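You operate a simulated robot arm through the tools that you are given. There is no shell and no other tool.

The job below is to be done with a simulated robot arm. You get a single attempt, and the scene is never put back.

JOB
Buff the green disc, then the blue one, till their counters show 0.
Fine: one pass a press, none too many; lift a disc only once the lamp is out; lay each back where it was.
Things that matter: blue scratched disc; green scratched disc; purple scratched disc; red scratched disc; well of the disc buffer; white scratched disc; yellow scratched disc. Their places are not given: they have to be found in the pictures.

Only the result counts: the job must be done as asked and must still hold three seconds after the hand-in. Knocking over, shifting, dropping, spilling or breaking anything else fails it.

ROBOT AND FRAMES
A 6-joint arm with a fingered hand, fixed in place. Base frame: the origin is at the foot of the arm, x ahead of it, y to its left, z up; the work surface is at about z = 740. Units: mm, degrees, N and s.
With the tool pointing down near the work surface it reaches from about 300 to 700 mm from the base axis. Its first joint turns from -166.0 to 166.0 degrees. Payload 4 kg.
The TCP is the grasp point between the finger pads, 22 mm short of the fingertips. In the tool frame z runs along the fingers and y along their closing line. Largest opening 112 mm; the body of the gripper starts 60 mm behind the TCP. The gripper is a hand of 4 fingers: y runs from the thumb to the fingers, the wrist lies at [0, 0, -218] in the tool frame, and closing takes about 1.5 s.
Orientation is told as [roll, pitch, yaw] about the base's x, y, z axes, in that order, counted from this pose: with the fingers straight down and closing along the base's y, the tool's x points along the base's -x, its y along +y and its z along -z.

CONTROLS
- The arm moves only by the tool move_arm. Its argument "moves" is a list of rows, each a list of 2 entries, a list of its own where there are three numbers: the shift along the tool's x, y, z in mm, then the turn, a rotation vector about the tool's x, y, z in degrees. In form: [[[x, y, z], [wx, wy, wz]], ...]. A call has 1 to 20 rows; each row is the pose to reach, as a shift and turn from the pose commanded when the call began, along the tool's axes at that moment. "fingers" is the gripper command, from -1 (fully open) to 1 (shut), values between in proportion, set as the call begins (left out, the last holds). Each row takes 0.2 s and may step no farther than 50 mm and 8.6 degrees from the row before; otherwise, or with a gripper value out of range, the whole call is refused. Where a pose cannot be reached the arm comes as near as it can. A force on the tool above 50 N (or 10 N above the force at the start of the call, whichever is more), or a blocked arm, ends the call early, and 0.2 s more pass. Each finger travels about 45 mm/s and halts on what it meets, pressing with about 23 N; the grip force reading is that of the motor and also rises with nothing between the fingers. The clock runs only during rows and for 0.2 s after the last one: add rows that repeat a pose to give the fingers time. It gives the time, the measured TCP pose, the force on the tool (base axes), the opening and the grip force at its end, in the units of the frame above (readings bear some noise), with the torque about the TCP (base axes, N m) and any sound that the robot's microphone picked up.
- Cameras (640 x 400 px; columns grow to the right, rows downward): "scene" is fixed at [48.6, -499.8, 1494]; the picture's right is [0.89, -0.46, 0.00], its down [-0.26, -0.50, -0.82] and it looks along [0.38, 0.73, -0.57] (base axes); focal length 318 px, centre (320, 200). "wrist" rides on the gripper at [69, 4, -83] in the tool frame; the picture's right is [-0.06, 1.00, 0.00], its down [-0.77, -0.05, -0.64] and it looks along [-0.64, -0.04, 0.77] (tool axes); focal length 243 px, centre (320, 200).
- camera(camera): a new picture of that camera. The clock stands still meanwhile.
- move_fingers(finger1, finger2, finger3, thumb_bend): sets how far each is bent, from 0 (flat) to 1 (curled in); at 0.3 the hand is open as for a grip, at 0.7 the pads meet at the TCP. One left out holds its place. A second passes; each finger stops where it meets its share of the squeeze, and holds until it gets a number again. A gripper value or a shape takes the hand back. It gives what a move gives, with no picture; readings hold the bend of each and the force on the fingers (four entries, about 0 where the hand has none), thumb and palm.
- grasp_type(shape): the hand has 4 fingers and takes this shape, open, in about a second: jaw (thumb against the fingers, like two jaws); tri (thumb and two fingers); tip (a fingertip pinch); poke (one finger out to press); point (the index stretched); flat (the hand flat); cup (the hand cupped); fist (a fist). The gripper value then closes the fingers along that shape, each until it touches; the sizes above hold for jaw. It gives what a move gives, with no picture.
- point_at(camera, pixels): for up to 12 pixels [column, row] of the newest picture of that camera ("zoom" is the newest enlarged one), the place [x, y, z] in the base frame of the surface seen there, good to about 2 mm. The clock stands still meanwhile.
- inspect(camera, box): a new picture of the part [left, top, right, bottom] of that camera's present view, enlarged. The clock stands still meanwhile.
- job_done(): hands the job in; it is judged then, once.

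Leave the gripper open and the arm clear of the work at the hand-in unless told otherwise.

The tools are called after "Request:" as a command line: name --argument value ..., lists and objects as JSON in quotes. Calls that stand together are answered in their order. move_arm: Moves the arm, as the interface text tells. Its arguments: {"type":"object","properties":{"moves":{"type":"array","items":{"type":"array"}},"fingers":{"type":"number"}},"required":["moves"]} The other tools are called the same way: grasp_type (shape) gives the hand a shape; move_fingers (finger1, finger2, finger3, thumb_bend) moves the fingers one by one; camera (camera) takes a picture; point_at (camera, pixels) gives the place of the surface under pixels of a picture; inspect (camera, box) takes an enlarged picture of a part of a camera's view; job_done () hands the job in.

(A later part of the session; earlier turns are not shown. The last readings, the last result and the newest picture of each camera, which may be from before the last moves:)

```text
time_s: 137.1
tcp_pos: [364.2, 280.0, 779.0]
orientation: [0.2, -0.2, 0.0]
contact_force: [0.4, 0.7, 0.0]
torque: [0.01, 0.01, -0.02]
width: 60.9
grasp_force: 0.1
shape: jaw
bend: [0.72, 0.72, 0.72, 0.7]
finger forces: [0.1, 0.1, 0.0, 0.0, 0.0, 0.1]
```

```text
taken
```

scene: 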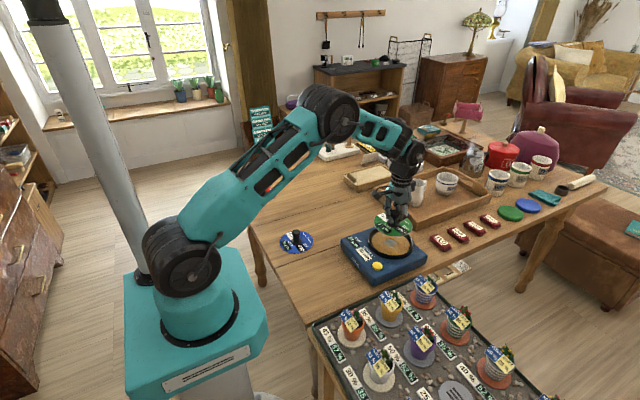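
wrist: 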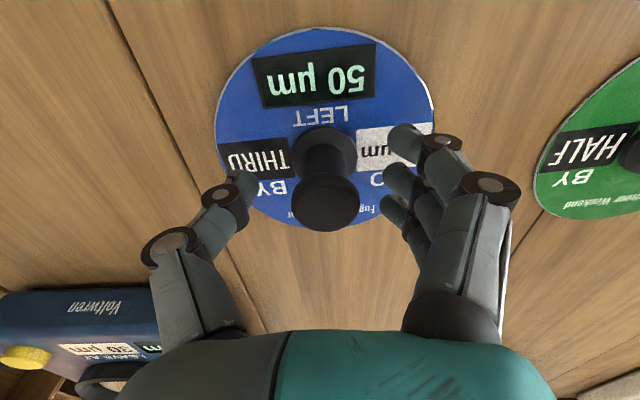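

The knob is at (326,200) between the fingers. I'll close.

Request:
move_arm --moves '[[[0, 0, 0], [0, 0, 0]], [[0, 0, 0], [0, 0, 0]], [[0, 0, 0], [0, 0, 0]], [[0, 0, 0], [0, 0, 0]], [[0, 0, 0], [0, 0, 0]], [[0, 0, 0], [0, 0, 0]], [[0, 0, 0], [0, 0, 0]], [[0, 0, 0], [0, 0, 0]]]' --fingers 1

Request:
camera --camera "wrist"

```text
time_s: 138.9
tcp_pos: [362.9, 279.4, 779.4]
orientation: [0.0, 0.0, 0.0]
contact_force: [0.0, 0.3, -0.3]
torque: [-0.02, -0.01, 0.02]
width: 5.2
grasp_force: 23.4
shape: jaw
bend: [0.65, 0.72, 0.64, 0.7]
finger forces: [3.8, 10.8, 4.2, 0.0, 18.0, 0.0]
```

```text
taken
```

wrist: 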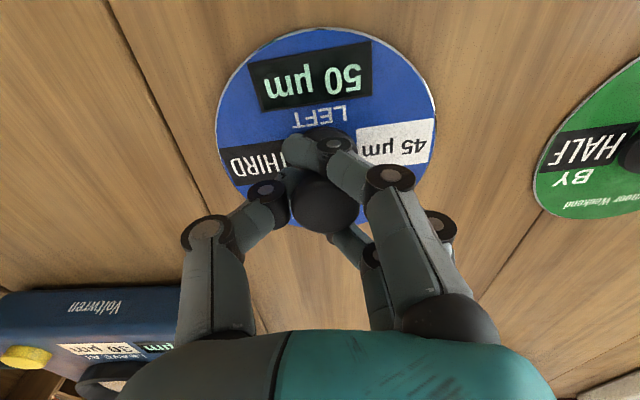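

A good grip with hardly any shift. I'll lift 130 mm.

Request:
move_arm --moves '[[[0, 0, -4], [0, 0, 0]], [[0, 0, -12], [0, 0, 0]], [[0, 0, -25], [0, 0, 0]], [[0, 0, -45], [0, 0, 0]], [[0, 0, -70], [0, 0, 0]], [[0, 0, -95], [0, 0, 0]], [[0, 0, -118], [0, 0, 0]], [[0, 0, -130], [0, 0, 0]], [[0, 0, -130], [0, 0, 0]]]'

Request:
camera --camera "wrist"

Request:
move_arm --moves '[[[0, 0, 0], [0, 0, 0]]]'

Request:
point_at --camera "wrist" --pixels '[[219, 120], [435, 120], [325, 30], [219, 145], [434, 145], [250, 66], [370, 42]]'

```text
time_s: 140.9
tcp_pos: [364.4, 278.3, 909.3]
orientation: [0.1, 0.0, 0.1]
contact_force: [0.2, 0.3, -0.8]
torque: [-0.03, -0.01, 0.04]
width: 5.4
grasp_force: 22.9
shape: jaw
bend: [0.65, 0.72, 0.64, 0.7]
finger forces: [4.1, 10.8, 4.7, 0.0, 17.6, 0.0]
```

```text
taken
```

wrist: 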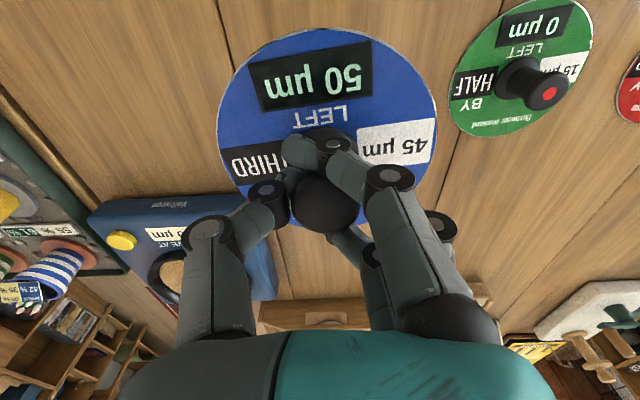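

```text
time_s: 141.3
tcp_pos: [363.5, 279.5, 908.9]
orientation: [0.1, -0.2, 0.0]
contact_force: [0.4, 0.0, -0.3]
torque: [-0.01, -0.02, 0.0]
width: 5.3
grasp_force: 23.1
shape: jaw
bend: [0.65, 0.72, 0.64, 0.7]
finger forces: [4.2, 10.9, 4.7, 0.0, 17.7, 0.0]
```

```text
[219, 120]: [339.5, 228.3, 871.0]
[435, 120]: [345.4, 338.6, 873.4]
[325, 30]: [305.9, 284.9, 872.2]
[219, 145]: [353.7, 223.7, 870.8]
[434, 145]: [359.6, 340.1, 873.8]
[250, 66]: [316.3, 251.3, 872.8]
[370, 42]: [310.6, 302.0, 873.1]
```

Disc offset from the TCP is about (0, +3). I'll carry it to above the well, TCP (614.8, 82.7).

Request:
move_arm --moves '[[[-15, -12, 0], [0, 0, 0]], [[-42, -33, 0], [0, 0, 0]], [[-72, -56, 0], [0, 0, 0]], [[-102, -80, 0], [0, 0, 0]], [[-132, -103, 0], [0, 0, 0]], [[-162, -127, 0], [0, 0, 0]], [[-192, -150, 0], [0, 0, 0]], [[-220, -172, 0], [0, 0, 0]], [[-240, -188, 0], [0, 0, 0]], [[-251, -196.2, 0], [0, 0, 0]], [[-251, -196.2, 15], [0, 0, 0]], [[-251, -196.2, 35], [0, 0, 0]], [[-251, -196.2, 50], [0, 0, 0]], [[-251, -196.2, 50], [0, 0, 0]]]'

Request:
move_arm --moves '[[[0, 0, 0], [0, 0, 0]]]'

Request:
move_arm --moves '[[[0, 0, 0], [0, 0, 0]]]'

Request:
camera --camera "wrist"

Request:
point_at --camera "wrist" --pixels '[[219, 120], [435, 120], [325, 30], [219, 145], [434, 145], [201, 95], [450, 85]]'

Request:
inspect --camera "scene" --box '[340, 195, 430, 285]'

```text
time_s: 144.3
tcp_pos: [615.5, 85.8, 859.3]
orientation: [0.1, -0.2, 0.0]
contact_force: [-0.3, 0.2, 0.1]
torque: [0.01, -0.01, -0.02]
width: 5.2
grasp_force: 23.0
shape: jaw
bend: [0.65, 0.72, 0.64, 0.7]
finger forces: [4.5, 11.0, 5.1, 0.0, 17.5, 0.1]
```

```text
time_s: 144.7
tcp_pos: [614.9, 85.4, 858.7]
orientation: [0.1, -0.1, 0.0]
contact_force: [0.2, 0.5, -0.2]
torque: [0.02, 0.0, -0.01]
width: 5.2
grasp_force: 22.8
shape: jaw
bend: [0.65, 0.72, 0.64, 0.7]
finger forces: [4.5, 11.0, 5.1, 0.1, 17.4, 0.0]
```

```text
time_s: 145.1
tcp_pos: [616.3, 85.6, 858.6]
orientation: [0.1, 0.0, 0.0]
contact_force: [0.2, 0.7, 0.2]
torque: [-0.04, 0.01, 0.01]
width: 5.1
grasp_force: 23.3
shape: jaw
bend: [0.65, 0.72, 0.64, 0.7]
finger forces: [4.5, 11.0, 5.0, 0.1, 17.3, 0.1]
```

```text
taken
```

wrist: 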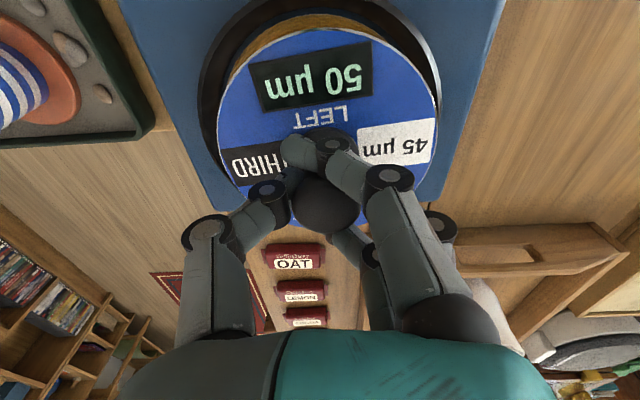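

```text
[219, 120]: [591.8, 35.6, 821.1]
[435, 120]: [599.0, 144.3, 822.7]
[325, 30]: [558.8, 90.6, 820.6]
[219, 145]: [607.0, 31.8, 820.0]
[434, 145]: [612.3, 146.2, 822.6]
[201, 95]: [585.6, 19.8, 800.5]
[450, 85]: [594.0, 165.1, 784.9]
```

```text
4.44 times, centred on (385, 240) of scene
```

zoom: 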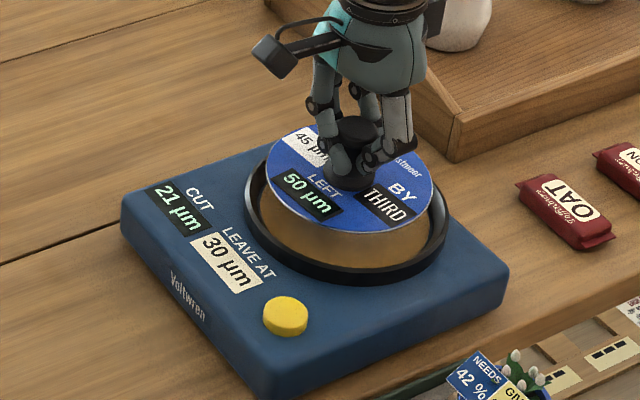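

The disc centre is at (616.4, 89), so it must move by (-1.7, -3.3). I'll correct and lower to just above the pad.

Request:
move_arm --moves '[[[1.7, -3.3, 2], [0, 0, 0]], [[1.7, -3.3, 8], [0, 0, 0]], [[1.7, -3.3, 16], [0, 0, 0]], [[1.7, -3.3, 22], [0, 0, 0]], [[1.7, -3.3, 25], [0, 0, 0]], [[1.7, -3.3, 25], [0, 0, 0]]]'

Request:
camera --camera "wrist"

Request:
point_at --camera "wrist" --pixels '[[219, 120], [435, 120], [325, 30], [219, 145], [434, 145], [192, 85], [465, 85]]'

```text
time_s: 146.5
tcp_pos: [614.6, 80.1, 833.5]
orientation: [0.2, 0.0, 0.0]
contact_force: [0.1, 0.2, -0.5]
torque: [0.01, 0.02, -0.01]
width: 5.1
grasp_force: 23.2
shape: jaw
bend: [0.65, 0.72, 0.64, 0.7]
finger forces: [4.5, 11.0, 5.1, 0.0, 17.5, 0.0]
```

```text
taken
```

wrist: 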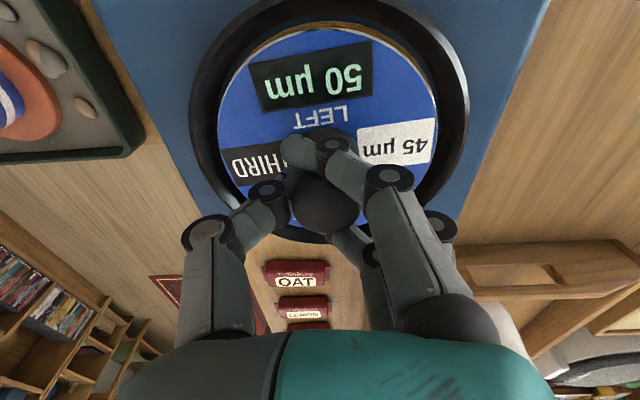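

```text
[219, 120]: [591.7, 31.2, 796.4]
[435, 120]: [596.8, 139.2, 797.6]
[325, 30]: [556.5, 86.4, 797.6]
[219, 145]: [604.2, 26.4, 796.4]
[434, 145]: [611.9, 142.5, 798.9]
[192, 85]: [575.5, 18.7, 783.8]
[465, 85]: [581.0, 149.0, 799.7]
```

It is centred at about (614, 84.5). I'll lower the last few mm gently.

Request:
move_arm --moves '[[[0, 0.7, 1], [0, 0, 0]], [[0, 0.7, 2], [0, 0, 0]], [[0, 0.7, 3], [0, 0, 0]], [[0, 0.7, 3], [0, 0, 0]]]'

Request:
move_arm --moves '[[[0, 0, 1], [0, 0, 0]], [[0, 0, 1], [0, 0, 0]]]'

Request:
camera --camera "wrist"

Request:
point_at --camera "wrist" --pixels '[[219, 120], [435, 120], [325, 30], [219, 145], [434, 145]]'

```text
time_s: 147.5
tcp_pos: [615.1, 80.9, 830.7]
orientation: [0.1, -0.1, 0.0]
contact_force: [-0.1, -0.4, -0.5]
torque: [-0.02, 0.0, 0.0]
width: 5.1
grasp_force: 23.0
shape: jaw
bend: [0.65, 0.72, 0.64, 0.7]
finger forces: [4.5, 10.9, 5.0, 0.0, 17.5, 0.0]
```

```text
time_s: 148.1
tcp_pos: [616.0, 79.0, 829.8]
orientation: [0.2, -0.1, 0.0]
contact_force: [0.7, -0.1, -0.1]
torque: [-0.02, 0.0, 0.03]
width: 5.1
grasp_force: 22.6
shape: jaw
bend: [0.65, 0.72, 0.64, 0.7]
finger forces: [4.7, 10.9, 5.3, 0.0, 17.6, 0.1]
```

```text
taken
```

wrist: 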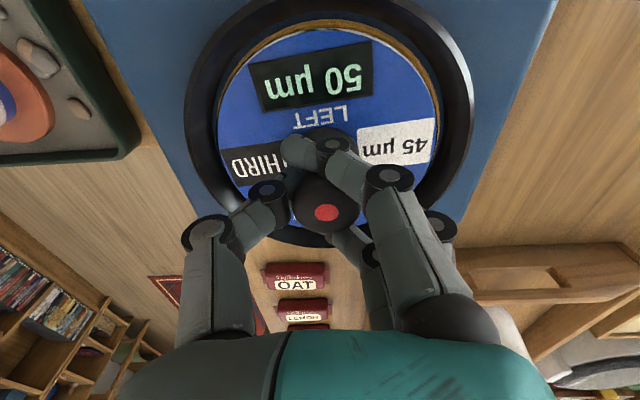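

```text
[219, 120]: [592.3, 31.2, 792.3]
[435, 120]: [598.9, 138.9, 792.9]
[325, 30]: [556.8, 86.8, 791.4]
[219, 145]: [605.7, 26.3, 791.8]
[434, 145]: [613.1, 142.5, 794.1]
```

The disc is seated: the red dot is on and its surface is at about 792. I'll release, then rise.

Request:
move_arm --moves '[[[0, 0, 0.3], [0, 0, 0]], [[0, 0, 0.3], [0, 0, 0]], [[0, 0, 0.3], [0, 0, 0]], [[0, 0, 0.3], [0, 0, 0]], [[0, 0, 0.3], [0, 0, 0]], [[0, 0, 0.3], [0, 0, 0]], [[0, 0, 0.3], [0, 0, 0]]]' --fingers -0.1

Request:
move_arm --moves '[[[0, 0, -10], [0, 0, 0]], [[0, 0, -30], [0, 0, 0]], [[0, 0, -60], [0, 0, 0]], [[0, 0, -95], [0, 0, 0]], [[0, 0, -125], [0, 0, 0]], [[0, 0, -125], [0, 0, 0]]]'

Request:
camera --camera "wrist"

Request:
inspect --camera "scene" --box '[340, 195, 430, 285]'

```text
time_s: 149.7
tcp_pos: [615.2, 81.0, 829.2]
orientation: [0.1, -0.1, 0.0]
contact_force: [0.5, 0.2, -0.1]
torque: [0.02, -0.01, 0.05]
width: 60.9
grasp_force: 0.1
shape: jaw
bend: [0.72, 0.72, 0.72, 0.7]
finger forces: [0.0, 0.0, 0.1, 0.0, 0.0, 0.0]
```

```text
time_s: 151.1
tcp_pos: [614.6, 81.2, 957.4]
orientation: [0.1, -0.2, 0.0]
contact_force: [-0.4, 0.3, -0.5]
torque: [-0.01, -0.01, 0.01]
width: 61.0
grasp_force: 0.1
shape: jaw
bend: [0.72, 0.72, 0.72, 0.7]
finger forces: [0.1, 0.0, 0.0, 0.0, 0.0, 0.0]
```

```text
taken
```

wrist: 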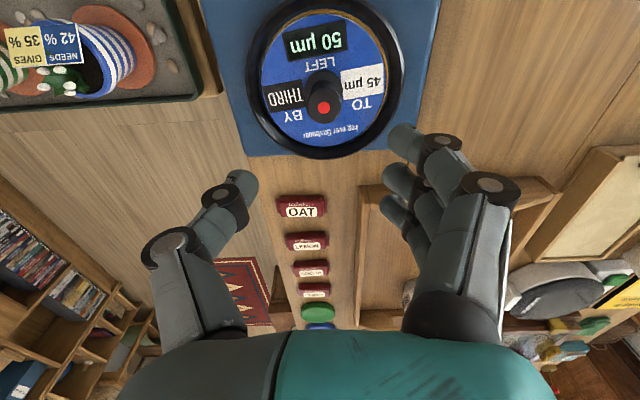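

```text
4.44 times, centred on (385, 240) of scene
```

zoom: 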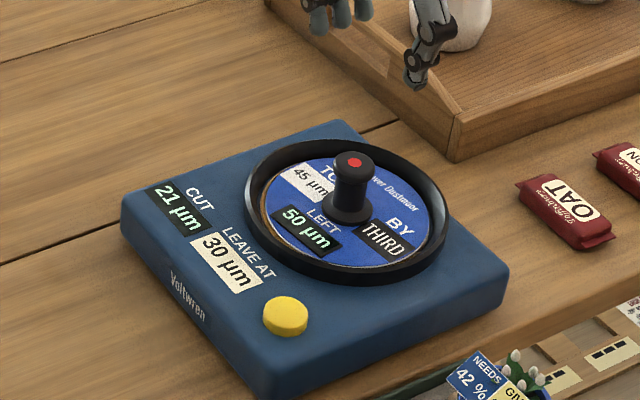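

Blue is seated, showing 50 with the cut at 21. I'll move back, turn to yaw 60 and make the tip pinch again.

Request:
move_arm --moves '[[[40, -9, 0], [0, 0, 0]], [[80, -18, 0], [0, 0, 0]], [[120, -27, 0], [0, 0, -6]], [[155, -34, 0], [0, 0, -14]], [[175, -37, 0], [0, 0, -22]], [[175, -37, 0], [0, 0, -30]], [[175, -37, 0], [0, 0, -38]], [[175, -37, 0], [0, 0, -46]], [[175, -37, 0], [0, 0, -54]], [[175, -37, 0], [0, 0, -60]], [[175, -37, 0], [0, 0, -60]]]'

Request:
grasp_type --shape "tip"

Request:
move_arm --moves '[[[0, 0, 0], [0, 0, 0]], [[0, 0, 0], [0, 0, 0]], [[0, 0, 0], [0, 0, 0]], [[0, 0, 0], [0, 0, 0]], [[0, 0, 0], [0, 0, 0]], [[0, 0, 0], [0, 0, 0]], [[0, 0, 0], [0, 0, 0]], [[0, 0, 0], [0, 0, 0]], [[0, 0, 0], [0, 0, 0]], [[0, 0, 0], [0, 0, 0]], [[0, 0, 0], [0, 0, 0]], [[0, 0, 0], [0, 0, 0]]]' --fingers 1

Request:
move_arm --moves '[[[0, 0, 0], [0, 0, 0]]]'

```text
time_s: 153.5
tcp_pos: [440.1, 43.9, 955.9]
orientation: [0.0, -0.2, 60.1]
contact_force: [-0.5, 0.3, 0.2]
torque: [0.0, -0.05, -0.01]
width: 61.3
grasp_force: 0.0
shape: jaw
bend: [0.72, 0.72, 0.72, 0.7]
finger forces: [0.0, 0.0, 0.0, 0.1, 0.0, 0.0]
```

```text
time_s: 154.4
tcp_pos: [438.0, 43.8, 953.8]
orientation: [-0.1, -0.1, 60.0]
contact_force: [-0.2, -0.3, 0.1]
torque: [0.01, 0.0, -0.01]
width: 112.0
grasp_force: 0.0
shape: tip
bend: [0.03, 0.3, 0.03, 0.3]
finger forces: [0.0, 0.0, 0.1, 0.1, 0.0, 0.0]
```

```text
time_s: 157.0
tcp_pos: [439.6, 42.6, 954.1]
orientation: [-0.1, -0.1, 60.0]
contact_force: [-0.1, 0.6, -0.7]
torque: [-0.03, -0.02, -0.03]
width: 0.1
grasp_force: 23.0
shape: tip
bend: [0.3, 0.59, 0.3, 0.66]
finger forces: [0.0, 0.1, 0.0, 0.1, 0.0, 0.0]
```

```text
time_s: 157.4
tcp_pos: [439.4, 42.5, 954.0]
orientation: [-0.1, -0.1, 60.0]
contact_force: [0.7, -0.6, -0.4]
torque: [0.02, -0.02, 0.03]
width: 0.0
grasp_force: 23.5
shape: tip
bend: [0.3, 0.59, 0.3, 0.66]
finger forces: [0.0, 0.1, 0.0, 0.1, 0.0, 0.0]
```

The pinch is formed. I'll move over the button to TCP (518.7, 20.7), z≈824, about 5 mm above contact.

Request:
move_arm --moves '[[[-10, -40, 0], [0, 0, 0]], [[-20.4, -79.9, 0], [0, 0, 0]], [[-20.4, -79.9, 40], [0, 0, 0]], [[-20.4, -79.9, 80], [0, 0, 0]], [[-20.4, -79.9, 110], [0, 0, 0]], [[-20.4, -79.9, 125], [0, 0, 0]], [[-20.4, -79.9, 130], [0, 0, 0]], [[-20.4, -79.9, 130], [0, 0, 0]]]'

Request:
move_arm --moves '[[[0, 0, 0], [0, 0, 0]]]'

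Request:
camera --camera "wrist"

Request:
inspect --camera "scene" --box '[360, 215, 420, 285]'

```text
time_s: 159.2
tcp_pos: [521.6, 20.1, 822.5]
orientation: [-0.1, -0.1, 60.0]
contact_force: [1.0, 0.0, 0.3]
torque: [-0.01, 0.01, 0.05]
width: 0.0
grasp_force: 22.9
shape: tip
bend: [0.3, 0.59, 0.3, 0.66]
finger forces: [0.0, 0.0, 0.1, 0.0, 0.0, 0.1]
```

```text
time_s: 159.6
tcp_pos: [521.9, 20.4, 823.8]
orientation: [-0.2, -0.2, 60.1]
contact_force: [-0.1, 0.5, 0.1]
torque: [-0.01, 0.05, 0.02]
width: 0.0
grasp_force: 22.7
shape: tip
bend: [0.3, 0.59, 0.3, 0.66]
finger forces: [0.0, 0.1, 0.0, 0.0, 0.1, 0.0]
```

```text
taken
```

wrist: 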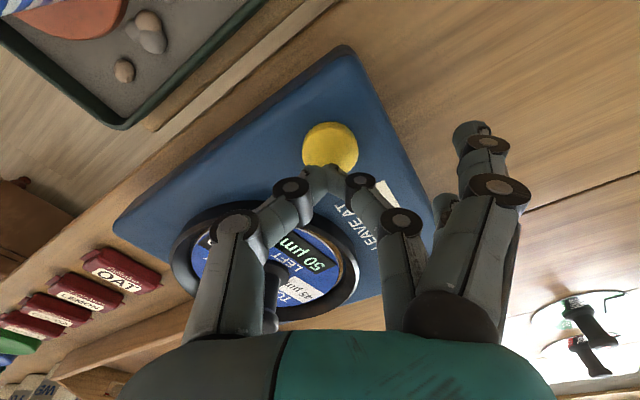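

```text
5.71 times, centred on (390, 250) of scene
```

zoom: 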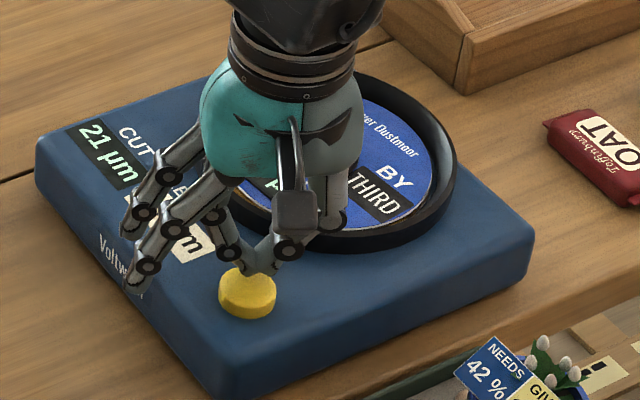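

It is about 3 mm too far in x, so I'll correct, then press in 1 mm steps.

Request:
move_arm --moves '[[[1, 2.6, 0], [0, 0, 0]], [[1, 2.6, 3], [0, 0, 0]], [[1, 2.6, 5], [0, 0, 0]], [[1, 2.6, 5], [0, 0, 0]]]'

```text
time_s: 160.6
tcp_pos: [516.0, 20.5, 820.0]
orientation: [0.0, -0.1, 60.0]
contact_force: [-0.1, 0.0, 0.1]
torque: [0.02, 0.01, 0.0]
width: 0.1
grasp_force: 23.0
shape: tip
bend: [0.3, 0.59, 0.3, 0.66]
finger forces: [0.0, 0.1, 0.0, 0.0, 0.0, 0.1]
```

Request:
move_arm --moves '[[[0, 0, 1], [0, 0, 0]], [[0, 0, 2], [0, 0, 0]]]'

```text
time_s: 161.2
tcp_pos: [515.6, 20.9, 818.4]
orientation: [-0.1, -0.1, 60.0]
contact_force: [1.4, 0.7, 1.4]
torque: [-0.03, -0.01, -0.02]
width: 0.0
grasp_force: 23.2
shape: tip
bend: [0.3, 0.59, 0.3, 0.66]
finger forces: [0.0, 0.1, 0.0, 0.0, 0.0, 0.1]
heard: click
```

Click. I'll hold and watch the lamp, as before.

Request:
move_arm --moves '[[[0, 0, 0], [0, 0, 0]], [[0, 0, 0], [0, 0, 0]], [[0, 0, 0], [0, 0, 0]], [[0, 0, 0], [0, 0, 0]], [[0, 0, 0], [0, 0, 0]]]'

Request:
inspect --camera "wrist" --box '[150, 40, 450, 330]'

```text
time_s: 162.4
tcp_pos: [515.7, 22.0, 819.0]
orientation: [-0.1, 0.0, 59.9]
contact_force: [0.8, 0.7, 1.4]
torque: [0.02, 0.0, 0.0]
width: 0.0
grasp_force: 23.2
shape: tip
bend: [0.3, 0.59, 0.3, 0.66]
finger forces: [0.1, 0.1, 0.0, 0.1, 0.0, 0.1]
```

```text
1.38 times, centred on (300, 185) of wrist
```

zoom: 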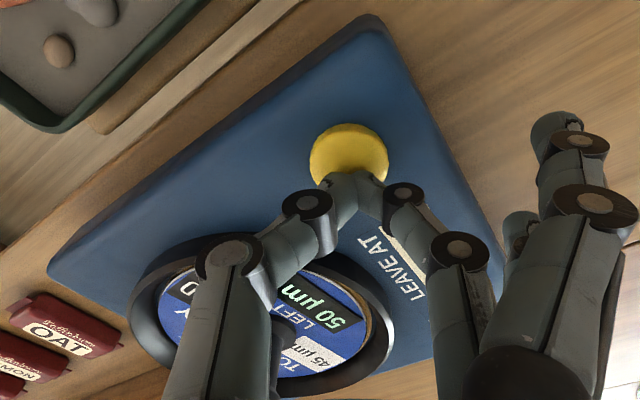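

A click, but the lamp is not lit and blue still shows 50. I'll check from the scene camera.

Request:
inspect --camera "scene" --box '[360, 215, 420, 285]'

```text
5.71 times, centred on (390, 250) of scene
```

zoom: 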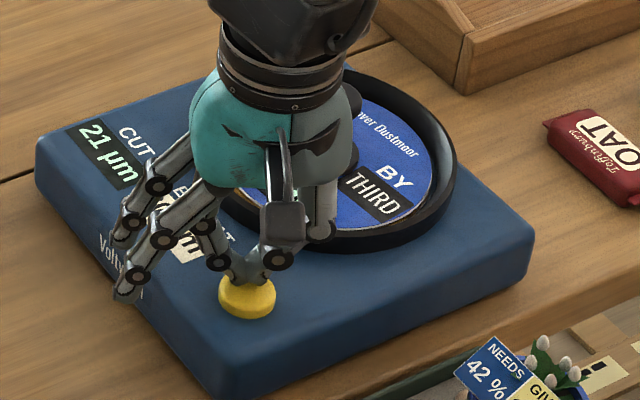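

The TCP reads about 2 mm higher than in the press that worked (816.6), so this may be only a half-press. Without releasing, I'll press 1 mm deeper.

Request:
move_arm --moves '[[[0, 0, 1], [0, 0, 0]]]'

Request:
inspect --camera "scene" --box '[360, 215, 420, 285]'

```text
time_s: 162.8
tcp_pos: [515.2, 21.4, 817.9]
orientation: [-0.2, -0.1, 60.1]
contact_force: [-0.3, 0.4, 1.5]
torque: [0.0, -0.01, 0.0]
width: 0.1
grasp_force: 23.2
shape: tip
bend: [0.3, 0.59, 0.3, 0.66]
finger forces: [0.1, 0.1, 0.0, 0.0, 0.0, 0.1]
```

```text
5.71 times, centred on (390, 250) of scene
```

zoom: 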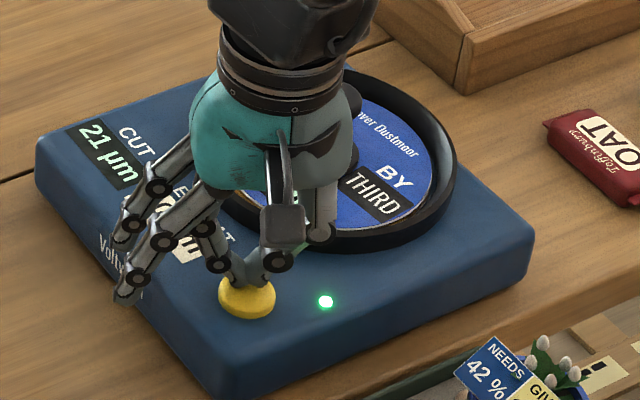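

The deeper press lit the lamp. I'll hold as before and check.

Request:
move_arm --moves '[[[0, 0, 0], [0, 0, 0]], [[0, 0, 0], [0, 0, 0]], [[0, 0, 0], [0, 0, 0]], [[0, 0, 0], [0, 0, 0]]]'

Request:
inspect --camera "wrist" --box '[150, 40, 450, 330]'

```text
time_s: 163.8
tcp_pos: [516.3, 20.4, 816.4]
orientation: [-0.1, -0.1, 60.1]
contact_force: [-0.5, 0.9, 0.9]
torque: [0.02, 0.03, 0.04]
width: 0.1
grasp_force: 22.8
shape: tip
bend: [0.3, 0.59, 0.3, 0.66]
finger forces: [0.1, 0.0, 0.0, 0.0, 0.1, 0.1]
```

```text
1.38 times, centred on (300, 185) of wrist
```

zoom: 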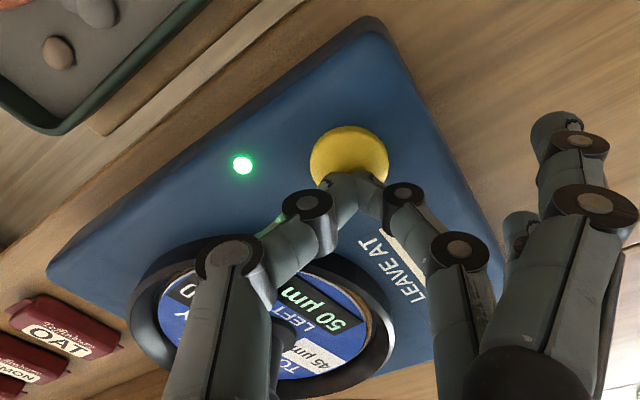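

Request:
move_arm --moves '[[[0, 0, 0], [0, 0, 0]], [[0, 0, 0], [0, 0, 0]]]'

Request:
inspect --camera "wrist" --box '[150, 40, 450, 330]'

```text
time_s: 164.4
tcp_pos: [517.6, 21.9, 817.5]
orientation: [-0.1, -0.1, 60.0]
contact_force: [-0.3, 1.0, 1.2]
torque: [0.04, -0.03, -0.02]
width: 0.0
grasp_force: 23.3
shape: tip
bend: [0.3, 0.59, 0.3, 0.66]
finger forces: [0.0, 0.0, 0.0, 0.0, 0.0, 0.1]
```

```text
1.38 times, centred on (300, 185) of wrist
```

zoom: 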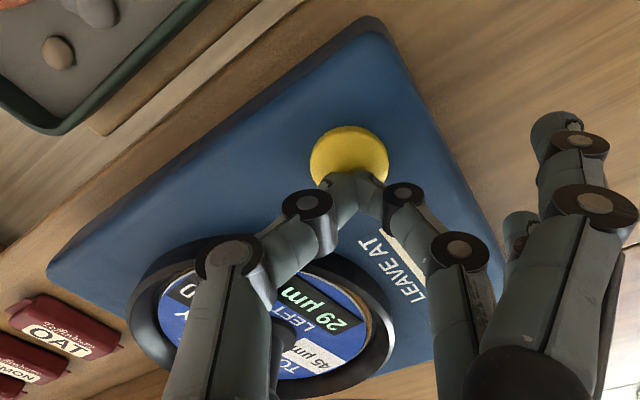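

The lamp is out and blue shows 29 µm, as predicted. I'll release by rising 12 mm and check that the cut reads 29.

Request:
move_arm --moves '[[[0, 0, -6], [0, 0, 0]], [[0, 0, -12], [0, 0, 0]], [[0, 0, -12], [0, 0, 0]], [[0, 0, -12], [0, 0, 0]]]'

Request:
inspect --camera "scene" --box '[350, 215, 410, 285]'

Request:
inspect --camera "wrist" --box '[150, 40, 450, 330]'

```text
time_s: 165.4
tcp_pos: [517.5, 21.2, 827.8]
orientation: [-0.2, -0.2, 60.0]
contact_force: [0.2, -0.2, -0.1]
torque: [0.01, 0.02, 0.0]
width: 0.0
grasp_force: 22.6
shape: tip
bend: [0.3, 0.59, 0.3, 0.66]
finger forces: [0.0, 0.0, 0.0, 0.1, 0.0, 0.0]
```

```text
5.71 times, centred on (380, 250) of scene
```

zoom: 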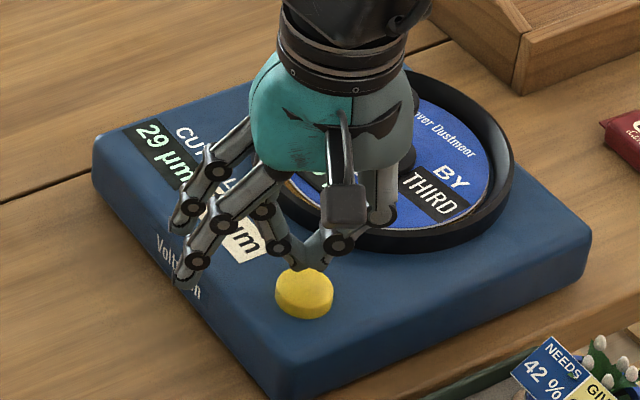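

```text
1.38 times, centred on (300, 185) of wrist
```

zoom: 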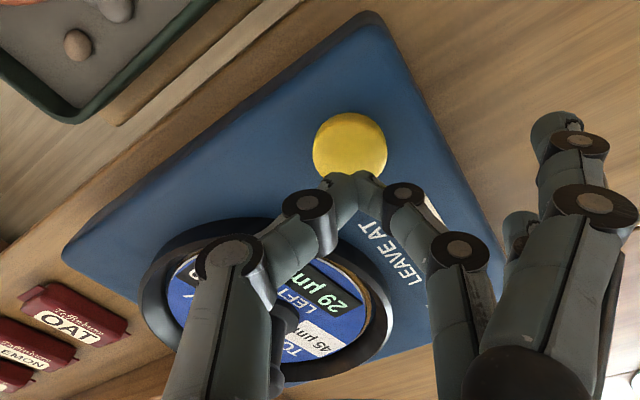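

The cut is 29 and 29 is left, so one more pass. I'll press back down to the same depth.

Request:
move_arm --moves '[[[0, 0, 6], [0, 0, 0]], [[0, 0, 9], [0, 0, 0]], [[0, 0, 11], [0, 0, 0]], [[0, 0, 12], [0, 0, 0]]]'

Request:
inspect --camera "wrist" --box '[150, 40, 450, 330]'

```text
time_s: 166.4
tcp_pos: [517.2, 22.2, 817.3]
orientation: [-0.1, -0.1, 59.9]
contact_force: [-0.5, 0.6, 1.3]
torque: [-0.04, 0.03, -0.01]
width: 0.2
grasp_force: 22.9
shape: tip
bend: [0.3, 0.59, 0.3, 0.66]
finger forces: [0.0, 0.1, 0.0, 0.1, 0.0, 0.0]
heard: click
```

```text
1.38 times, centred on (300, 185) of wrist
```

zoom: 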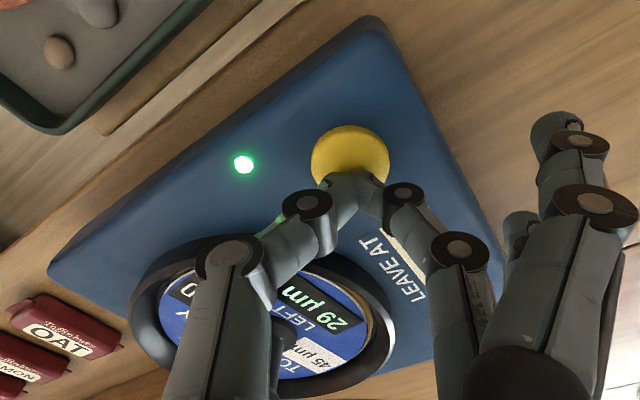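

The lamp is lit, so the second pass is running. I'll hold until it goes out.

Request:
move_arm --moves '[[[0, 0, 0], [0, 0, 0]], [[0, 0, 0], [0, 0, 0]], [[0, 0, 0], [0, 0, 0]], [[0, 0, 0], [0, 0, 0]], [[0, 0, 0], [0, 0, 0]], [[0, 0, 0], [0, 0, 0]]]'

Request:
inspect --camera "wrist" --box '[150, 40, 450, 330]'

```text
time_s: 167.8
tcp_pos: [516.5, 20.9, 816.4]
orientation: [-0.1, -0.1, 60.0]
contact_force: [-0.8, 0.0, 0.8]
torque: [0.0, 0.01, -0.02]
width: 0.1
grasp_force: 23.0
shape: tip
bend: [0.3, 0.59, 0.3, 0.66]
finger forces: [0.1, 0.0, 0.0, 0.1, 0.0, 0.0]
```

```text
1.38 times, centred on (300, 185) of wrist
```

zoom: 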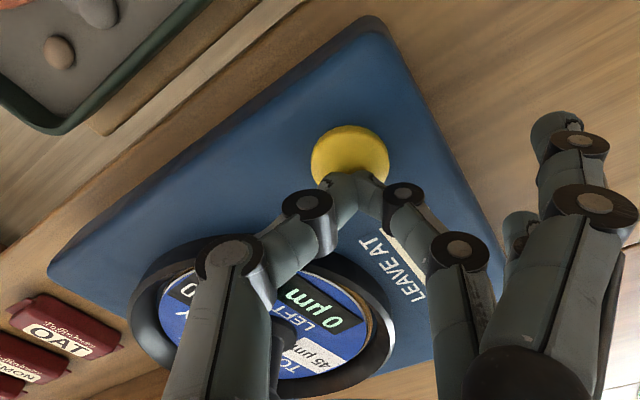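

Blue is at 0 and the lamp is out. I'll release the button, rise and retreat, then turn back to yaw 0.

Request:
move_arm --moves '[[[0, 0, -15], [0, 0, 0]], [[0, 0, -40], [0, 0, 0]], [[0, 0, -80], [0, 0, 0]], [[0, 0, -120], [0, 0, 0]], [[20, 40, -138], [0, 0, 0]], [[20, 80, -138], [0, 0, 0]], [[20, 80, -138], [0, 0, 8]], [[20, 80, -138], [0, 0, 16]], [[20, 80, -138], [0, 0, 24]], [[20, 80, -138], [0, 0, 32]], [[20, 80, -138], [0, 0, 40]], [[20, 80, -138], [0, 0, 48]], [[20, 80, -138], [0, 0, 56]], [[20, 80, -138], [0, 0, 60]], [[20, 80, -138], [0, 0, 60]]]'

Request:
inspect --camera "scene" --box '[340, 195, 430, 285]'

Request:
grasp_type --shape "jaw"

Request:
move_arm --moves '[[[0, 0, 0], [0, 0, 0]], [[0, 0, 0], [0, 0, 0]], [[0, 0, 0], [0, 0, 0]], [[0, 0, 0], [0, 0, 0]], [[0, 0, 0], [0, 0, 0]]]' --fingers -0.1

Request:
move_arm --moves '[[[0, 0, 0], [0, 0, 0]]]'

```text
time_s: 171.0
tcp_pos: [436.9, 43.8, 954.4]
orientation: [0.1, 0.0, 0.0]
contact_force: [-0.7, 0.0, 0.2]
torque: [0.02, 0.0, 0.01]
width: 0.0
grasp_force: 23.2
shape: tip
bend: [0.3, 0.59, 0.3, 0.66]
finger forces: [0.0, 0.1, 0.0, 0.1, 0.0, 0.1]
```

```text
4.44 times, centred on (385, 240) of scene
```

zoom: 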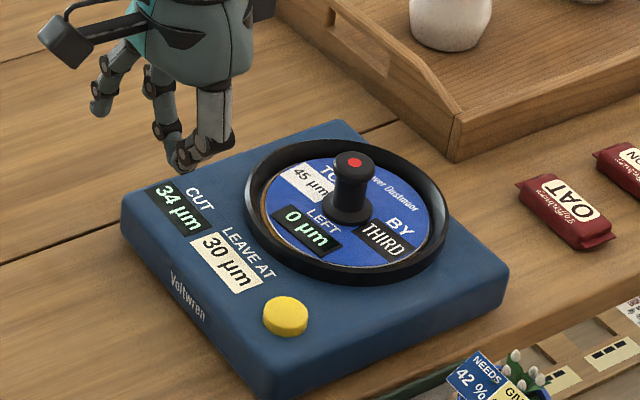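

```text
time_s: 171.9
tcp_pos: [436.6, 44.2, 953.3]
orientation: [0.1, -0.2, -0.1]
contact_force: [0.0, -0.7, -0.8]
torque: [-0.01, -0.01, 0.01]
width: 111.7
grasp_force: 0.1
shape: jaw
bend: [0.3, 0.3, 0.3, 0.3]
finger forces: [0.0, 0.0, 0.0, 0.0, 0.0, 0.0]
```

```text
time_s: 173.1
tcp_pos: [436.8, 44.0, 953.7]
orientation: [0.2, -0.1, 0.0]
contact_force: [-0.4, -0.2, -0.3]
torque: [0.0, -0.01, 0.02]
width: 62.4
grasp_force: 0.1
shape: jaw
bend: [0.72, 0.72, 0.72, 0.7]
finger forces: [0.1, 0.0, 0.0, 0.0, 0.0, 0.0]
```

```text
time_s: 173.5
tcp_pos: [436.7, 43.9, 954.6]
orientation: [0.1, -0.1, 0.0]
contact_force: [0.3, -0.3, -0.3]
torque: [-0.01, 0.0, 0.01]
width: 62.5
grasp_force: 0.1
shape: jaw
bend: [0.72, 0.72, 0.72, 0.7]
finger forces: [0.1, 0.0, 0.0, 0.0, 0.1, 0.0]
```

Blue shows LEFT 0. The buffer now reads cut 34 beside a "leave at 30" label, but the job asks only for these two discs, so I won't do any more passes. I'll go fetch the blue disc.

Request:
move_arm --moves '[[[-40, 9, 0], [0, 0, 0]], [[-80, 18, 0], [0, 0, 0]], [[-120, 27, 10], [0, 0, 0]], [[-155, 34, 30], [0, 0, 0]], [[-178, 38, 55], [0, 0, 0]], [[-178, 38, 55], [0, 0, 0]], [[-178, 38, 55], [0, 0, 0]]]'

Request:
move_arm --moves '[[[0, 0, 0], [0, 0, 0]]]'

Request:
move_arm --moves '[[[0, 0, 0], [0, 0, 0]]]'

Request:
camera --camera "wrist"

Request:
point_at --camera "wrist" --pixels '[[250, 100], [405, 100], [325, 14], [325, 171], [327, 136], [255, 120], [400, 120]]'

```text
time_s: 175.1
tcp_pos: [615.2, 79.9, 903.1]
orientation: [0.2, -0.1, 0.0]
contact_force: [0.0, 0.1, -0.8]
torque: [-0.01, 0.02, -0.01]
width: 62.5
grasp_force: 0.0
shape: jaw
bend: [0.72, 0.72, 0.72, 0.7]
finger forces: [0.0, 0.0, 0.0, 0.0, 0.0, 0.1]
```

```text
time_s: 175.5
tcp_pos: [614.6, 80.5, 902.3]
orientation: [0.1, -0.1, 0.0]
contact_force: [0.6, 0.1, -0.3]
torque: [0.0, 0.01, 0.0]
width: 62.4
grasp_force: 0.0
shape: jaw
bend: [0.72, 0.72, 0.72, 0.7]
finger forces: [0.0, 0.1, 0.1, 0.0, 0.1, 0.0]
```

```text
time_s: 175.9
tcp_pos: [615.1, 78.2, 902.6]
orientation: [0.1, -0.1, 0.1]
contact_force: [0.2, -0.1, 0.7]
torque: [0.0, -0.01, -0.02]
width: 62.2
grasp_force: 0.2
shape: jaw
bend: [0.72, 0.72, 0.72, 0.7]
finger forces: [0.1, 0.1, 0.0, 0.0, 0.0, 0.0]
```

```text
taken
```

wrist: 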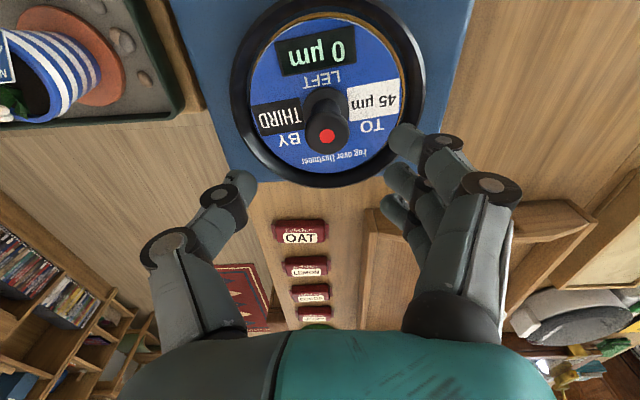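

```text
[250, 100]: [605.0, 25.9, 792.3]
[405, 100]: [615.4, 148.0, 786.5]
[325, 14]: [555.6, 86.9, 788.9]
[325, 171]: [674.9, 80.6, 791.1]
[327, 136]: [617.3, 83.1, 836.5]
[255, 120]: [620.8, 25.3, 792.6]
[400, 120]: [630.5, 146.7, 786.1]
```

The knob centre is at about (616.5, 83.3), so the TCP should be near (616, 80). I'll descend to z≈829.5.

Request:
move_arm --moves '[[[-1, 0.4, 20], [0, 0, 0]], [[-1, 0.4, 40], [0, 0, 0]], [[-1, 0.4, 58], [0, 0, 0]], [[-1, 0.4, 68], [0, 0, 0]], [[-1, 0.4, 73], [0, 0, 0]], [[-1, 0.4, 73], [0, 0, 0]]]'

Request:
camera --camera "wrist"

```text
time_s: 177.3
tcp_pos: [615.9, 82.0, 827.2]
orientation: [0.2, -0.1, 0.0]
contact_force: [-0.6, -0.5, -0.5]
torque: [-0.01, -0.01, 0.02]
width: 62.2
grasp_force: 0.1
shape: jaw
bend: [0.72, 0.72, 0.72, 0.7]
finger forces: [0.0, 0.0, 0.0, 0.0, 0.0, 0.0]
```

```text
taken
```

wrist: 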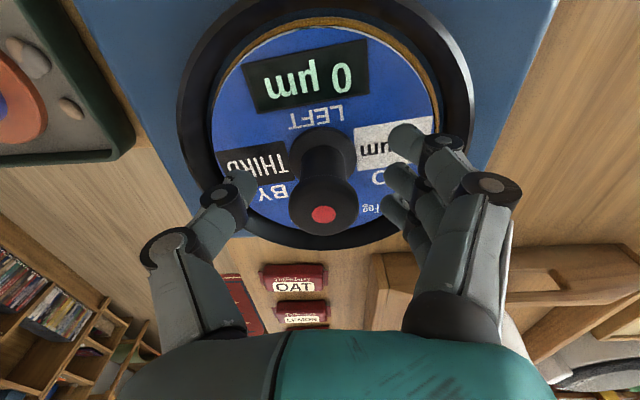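

The red dot is at (323,214), nearly ideal. A tiny adjustment, then I'll close.

Request:
move_arm --moves '[[[0, -1, -1], [0, 0, 0]], [[0, -1, -1], [0, 0, 0]], [[0, -1, -1], [0, 0, 0]], [[0, -1, -1], [0, 0, 0]], [[0, -1, -1], [0, 0, 0]], [[0, -1, -1], [0, 0, 0]], [[0, -1, -1], [0, 0, 0]], [[0, -1, -1], [0, 0, 0]], [[0, -1, -1], [0, 0, 0]]]' --fingers 1

Request:
camera --camera "wrist"

Request:
inspect --camera "scene" --box '[340, 195, 430, 285]'

```text
time_s: 179.3
tcp_pos: [616.6, 81.8, 827.9]
orientation: [0.1, -0.2, 0.0]
contact_force: [0.5, -0.7, 0.5]
torque: [0.0, 0.0, 0.03]
width: 4.8
grasp_force: 23.2
shape: jaw
bend: [0.65, 0.72, 0.65, 0.7]
finger forces: [4.0, 11.2, 3.4, 0.1, 17.7, 0.0]
```

```text
taken
```

wrist: 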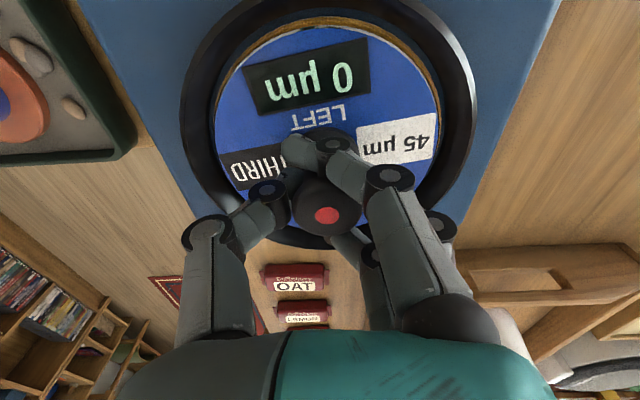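

```text
4.44 times, centred on (385, 240) of scene
```

zoom: 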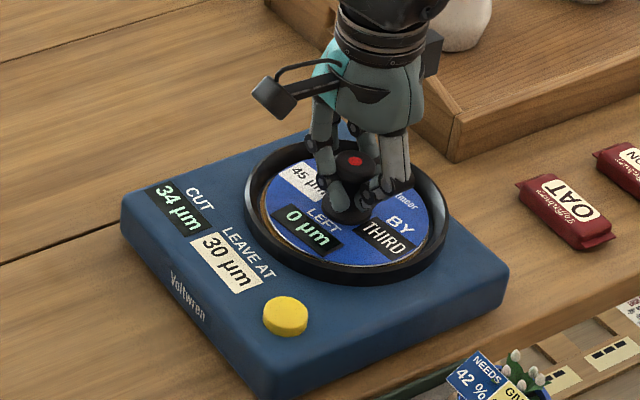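

Gripped, lamp out. I'll lift straight up 80 mm and measure the disc in the hand.

Request:
move_arm --moves '[[[0, 0, -4], [0, 0, 0]], [[0, 0, -12], [0, 0, 0]], [[0, 0, -25], [0, 0, 0]], [[0, 0, -45], [0, 0, 0]], [[0, 0, -65], [0, 0, 0]], [[0, 0, -80], [0, 0, 0]], [[0, 0, -80], [0, 0, 0]]]'

Request:
move_arm --moves '[[[0, 0, 0], [0, 0, 0]]]'

Request:
move_arm --moves '[[[0, 0, 0], [0, 0, 0]]]'

Request:
camera --camera "wrist"

Request:
point_at --camera "wrist" --pixels '[[217, 120], [437, 120], [325, 28], [217, 140], [437, 140], [245, 66], [365, 40]]'

Request:
inspect --camera "wrist" --box '[200, 20, 450, 240]'

```text
time_s: 180.9
tcp_pos: [615.4, 79.3, 906.9]
orientation: [0.1, 0.0, 0.0]
contact_force: [-0.6, 0.3, 0.0]
torque: [-0.01, 0.02, 0.02]
width: 4.8
grasp_force: 23.2
shape: jaw
bend: [0.65, 0.72, 0.65, 0.7]
finger forces: [3.9, 11.3, 3.8, 0.0, 17.3, 0.1]
```

```text
time_s: 181.3
tcp_pos: [614.7, 80.4, 906.1]
orientation: [0.1, -0.1, 0.1]
contact_force: [-0.2, 0.6, -0.6]
torque: [-0.03, -0.02, 0.0]
width: 5.2
grasp_force: 23.1
shape: jaw
bend: [0.65, 0.72, 0.65, 0.7]
finger forces: [3.9, 11.3, 3.8, 0.1, 17.2, 0.0]
```

```text
time_s: 181.7
tcp_pos: [615.4, 80.4, 905.3]
orientation: [0.1, -0.1, 0.0]
contact_force: [1.0, -0.6, 0.0]
torque: [0.0, 0.0, 0.0]
width: 5.2
grasp_force: 23.4
shape: jaw
bend: [0.65, 0.72, 0.65, 0.7]
finger forces: [4.0, 11.3, 3.7, 0.1, 17.3, 0.0]
```

```text
taken
```

wrist: 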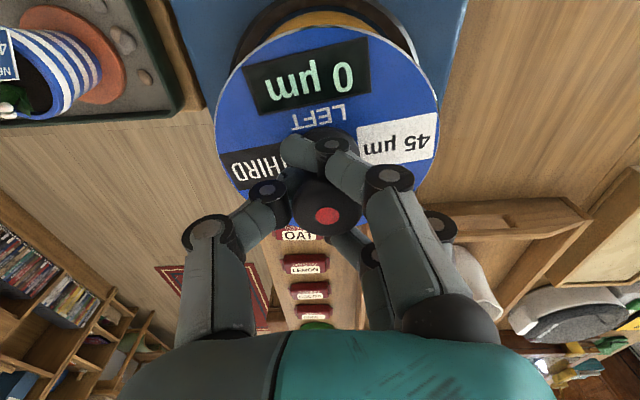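

```text
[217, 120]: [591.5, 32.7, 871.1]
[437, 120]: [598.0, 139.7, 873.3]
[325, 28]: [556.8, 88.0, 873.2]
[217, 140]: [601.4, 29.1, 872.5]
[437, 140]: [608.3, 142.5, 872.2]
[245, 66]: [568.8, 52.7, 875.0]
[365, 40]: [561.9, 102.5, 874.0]
```

```text
1.82 times, centred on (325, 130) of wrist
```

zoom: 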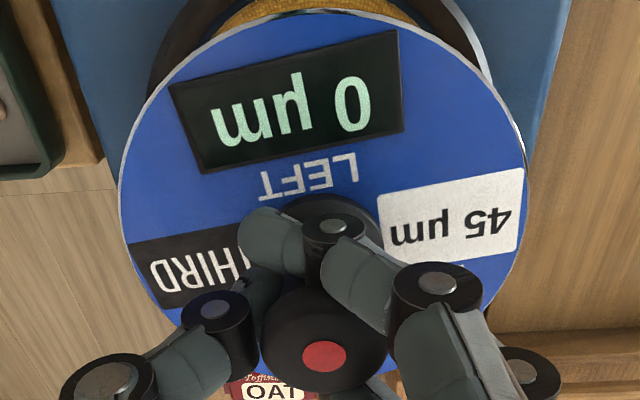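

The disc is held with centre offset about (-0.6, +4) and has turned about 5.5°. I'll carry it back to above its original place with that turn corrected.

Request:
move_arm --moves '[[[15, 12, 0], [0, 0, 0]], [[42, 33, 0], [0, 0, 0]], [[72, 57, 0], [0, 0, 0]], [[102, 81, 0], [0, 0, 0]], [[132, 104, 0], [0, 0, 1]], [[162, 128, 0], [0, 0, 2]], [[192, 152, 0], [0, 0, 3]], [[220, 174, 0], [0, 0, 4]], [[240, 190, 0], [0, 0, 5]], [[250.4, 198, 0], [0, 0, 5.5]], [[250.4, 198, 20], [0, 0, 5.5]], [[250.4, 198, 40], [0, 0, 5.5]], [[250.4, 198, 40], [0, 0, 5.5]], [[250.4, 198, 40], [0, 0, 5.5]]]'

Request:
move_arm --moves '[[[0, 0, 0], [0, 0, 0]]]'

Request:
camera --camera "wrist"

Request:
point_at --camera "wrist" --pixels '[[217, 120], [437, 120], [325, 28], [217, 140], [437, 140], [245, 66], [365, 40], [230, 75], [425, 75]]'

Request:
inspect --camera "wrist" --box '[200, 20, 450, 240]'

```text
time_s: 184.7
tcp_pos: [361.7, 278.6, 869.1]
orientation: [0.2, -0.1, -5.5]
contact_force: [0.2, -0.7, -1.0]
torque: [-0.03, 0.0, -0.01]
width: 3.8
grasp_force: 23.1
shape: jaw
bend: [0.66, 0.7, 0.66, 0.73]
finger forces: [0.3, 13.0, 0.4, 0.0, 13.3, 0.0]
```

```text
time_s: 185.1
tcp_pos: [362.5, 278.3, 868.4]
orientation: [0.0, -0.1, -5.5]
contact_force: [0.2, 0.5, -1.2]
torque: [0.01, -0.03, 0.0]
width: 3.8
grasp_force: 22.8
shape: jaw
bend: [0.66, 0.7, 0.66, 0.73]
finger forces: [0.4, 13.0, 0.4, 0.1, 13.5, 0.0]
```

```text
taken
```

wrist: 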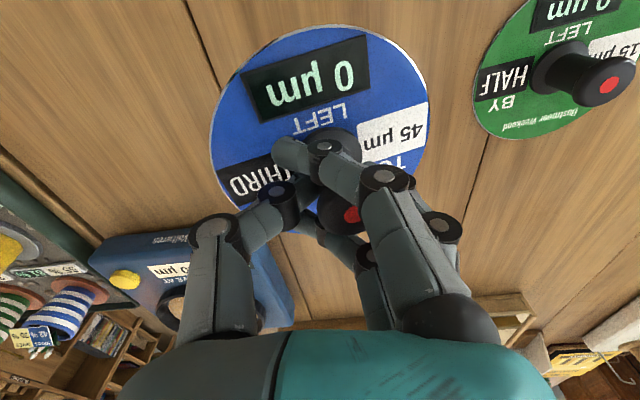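

```text
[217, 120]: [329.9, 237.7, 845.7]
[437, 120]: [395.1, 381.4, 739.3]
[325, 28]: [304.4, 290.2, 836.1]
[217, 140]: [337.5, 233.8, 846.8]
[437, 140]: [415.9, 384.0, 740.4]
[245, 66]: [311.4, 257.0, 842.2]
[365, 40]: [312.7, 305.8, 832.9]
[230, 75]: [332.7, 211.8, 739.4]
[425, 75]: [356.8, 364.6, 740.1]
```

```text
1.82 times, centred on (325, 130) of wrist
```

zoom: 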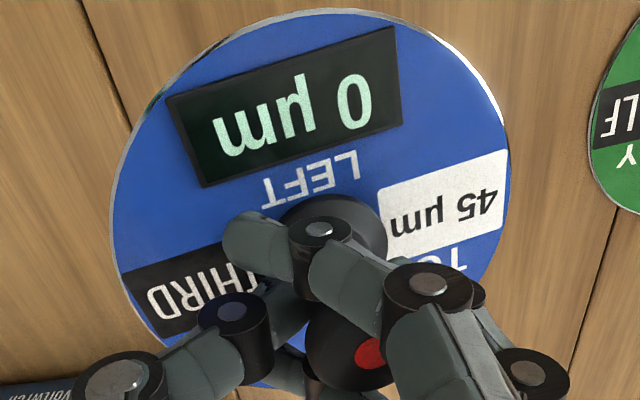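

The disc has tilted about 9° in the grip: its left rim is at 846, its right rim at about 828. I'll tilt the hand about the tool x to level it, then re-measure.

Request:
move_arm --moves '[[[0, 0, 0], [-3, 0, 0]], [[0, 0, 0], [-6, 0, 0]], [[0, 0, 0], [-9, 0, 0]], [[0, 0, 0], [-9, 0, 0]]]'

Request:
camera --camera "wrist"

Request:
point_at --camera "wrist" --pixels '[[213, 130], [426, 110], [325, 28], [213, 145], [425, 130], [245, 72], [365, 37], [235, 75], [405, 60]]'

Request:
inspect --camera "scene" --box '[250, 160, 350, 260]'

```text
time_s: 186.1
tcp_pos: [364.4, 279.2, 868.3]
orientation: [9.1, -0.2, -5.5]
contact_force: [0.1, 0.6, -0.6]
torque: [-0.03, 0.04, -0.04]
width: 4.1
grasp_force: 22.8
shape: jaw
bend: [0.66, 0.7, 0.66, 0.73]
finger forces: [0.3, 12.9, 0.3, 0.1, 13.5, 0.1]
```

```text
taken
```

wrist: 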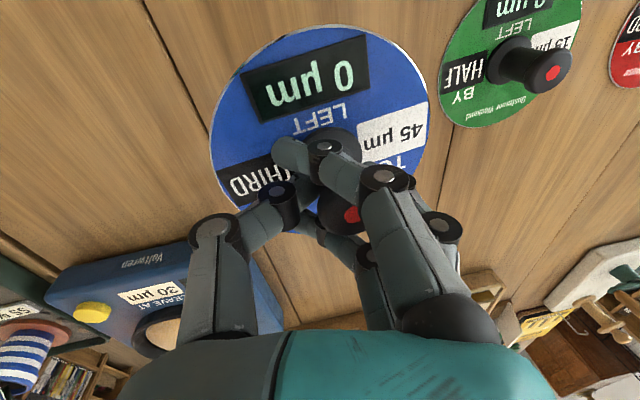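

```text
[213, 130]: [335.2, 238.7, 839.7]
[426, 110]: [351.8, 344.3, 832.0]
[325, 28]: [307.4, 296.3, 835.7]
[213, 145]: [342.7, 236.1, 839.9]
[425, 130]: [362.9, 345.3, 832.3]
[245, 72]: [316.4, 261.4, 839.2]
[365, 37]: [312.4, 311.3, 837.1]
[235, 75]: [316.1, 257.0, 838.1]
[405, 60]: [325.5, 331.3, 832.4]
```

```text
4.00 times, centred on (300, 210) of scene
```

zoom: 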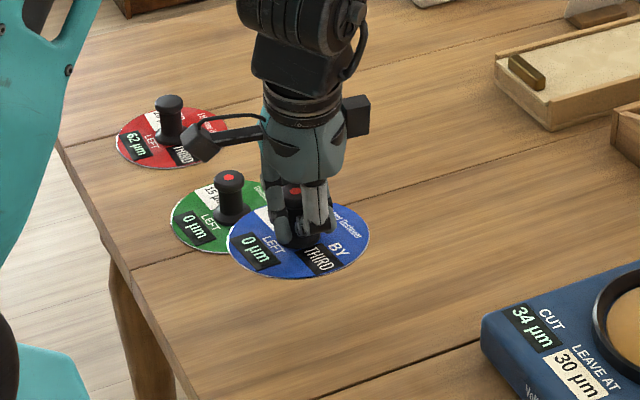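

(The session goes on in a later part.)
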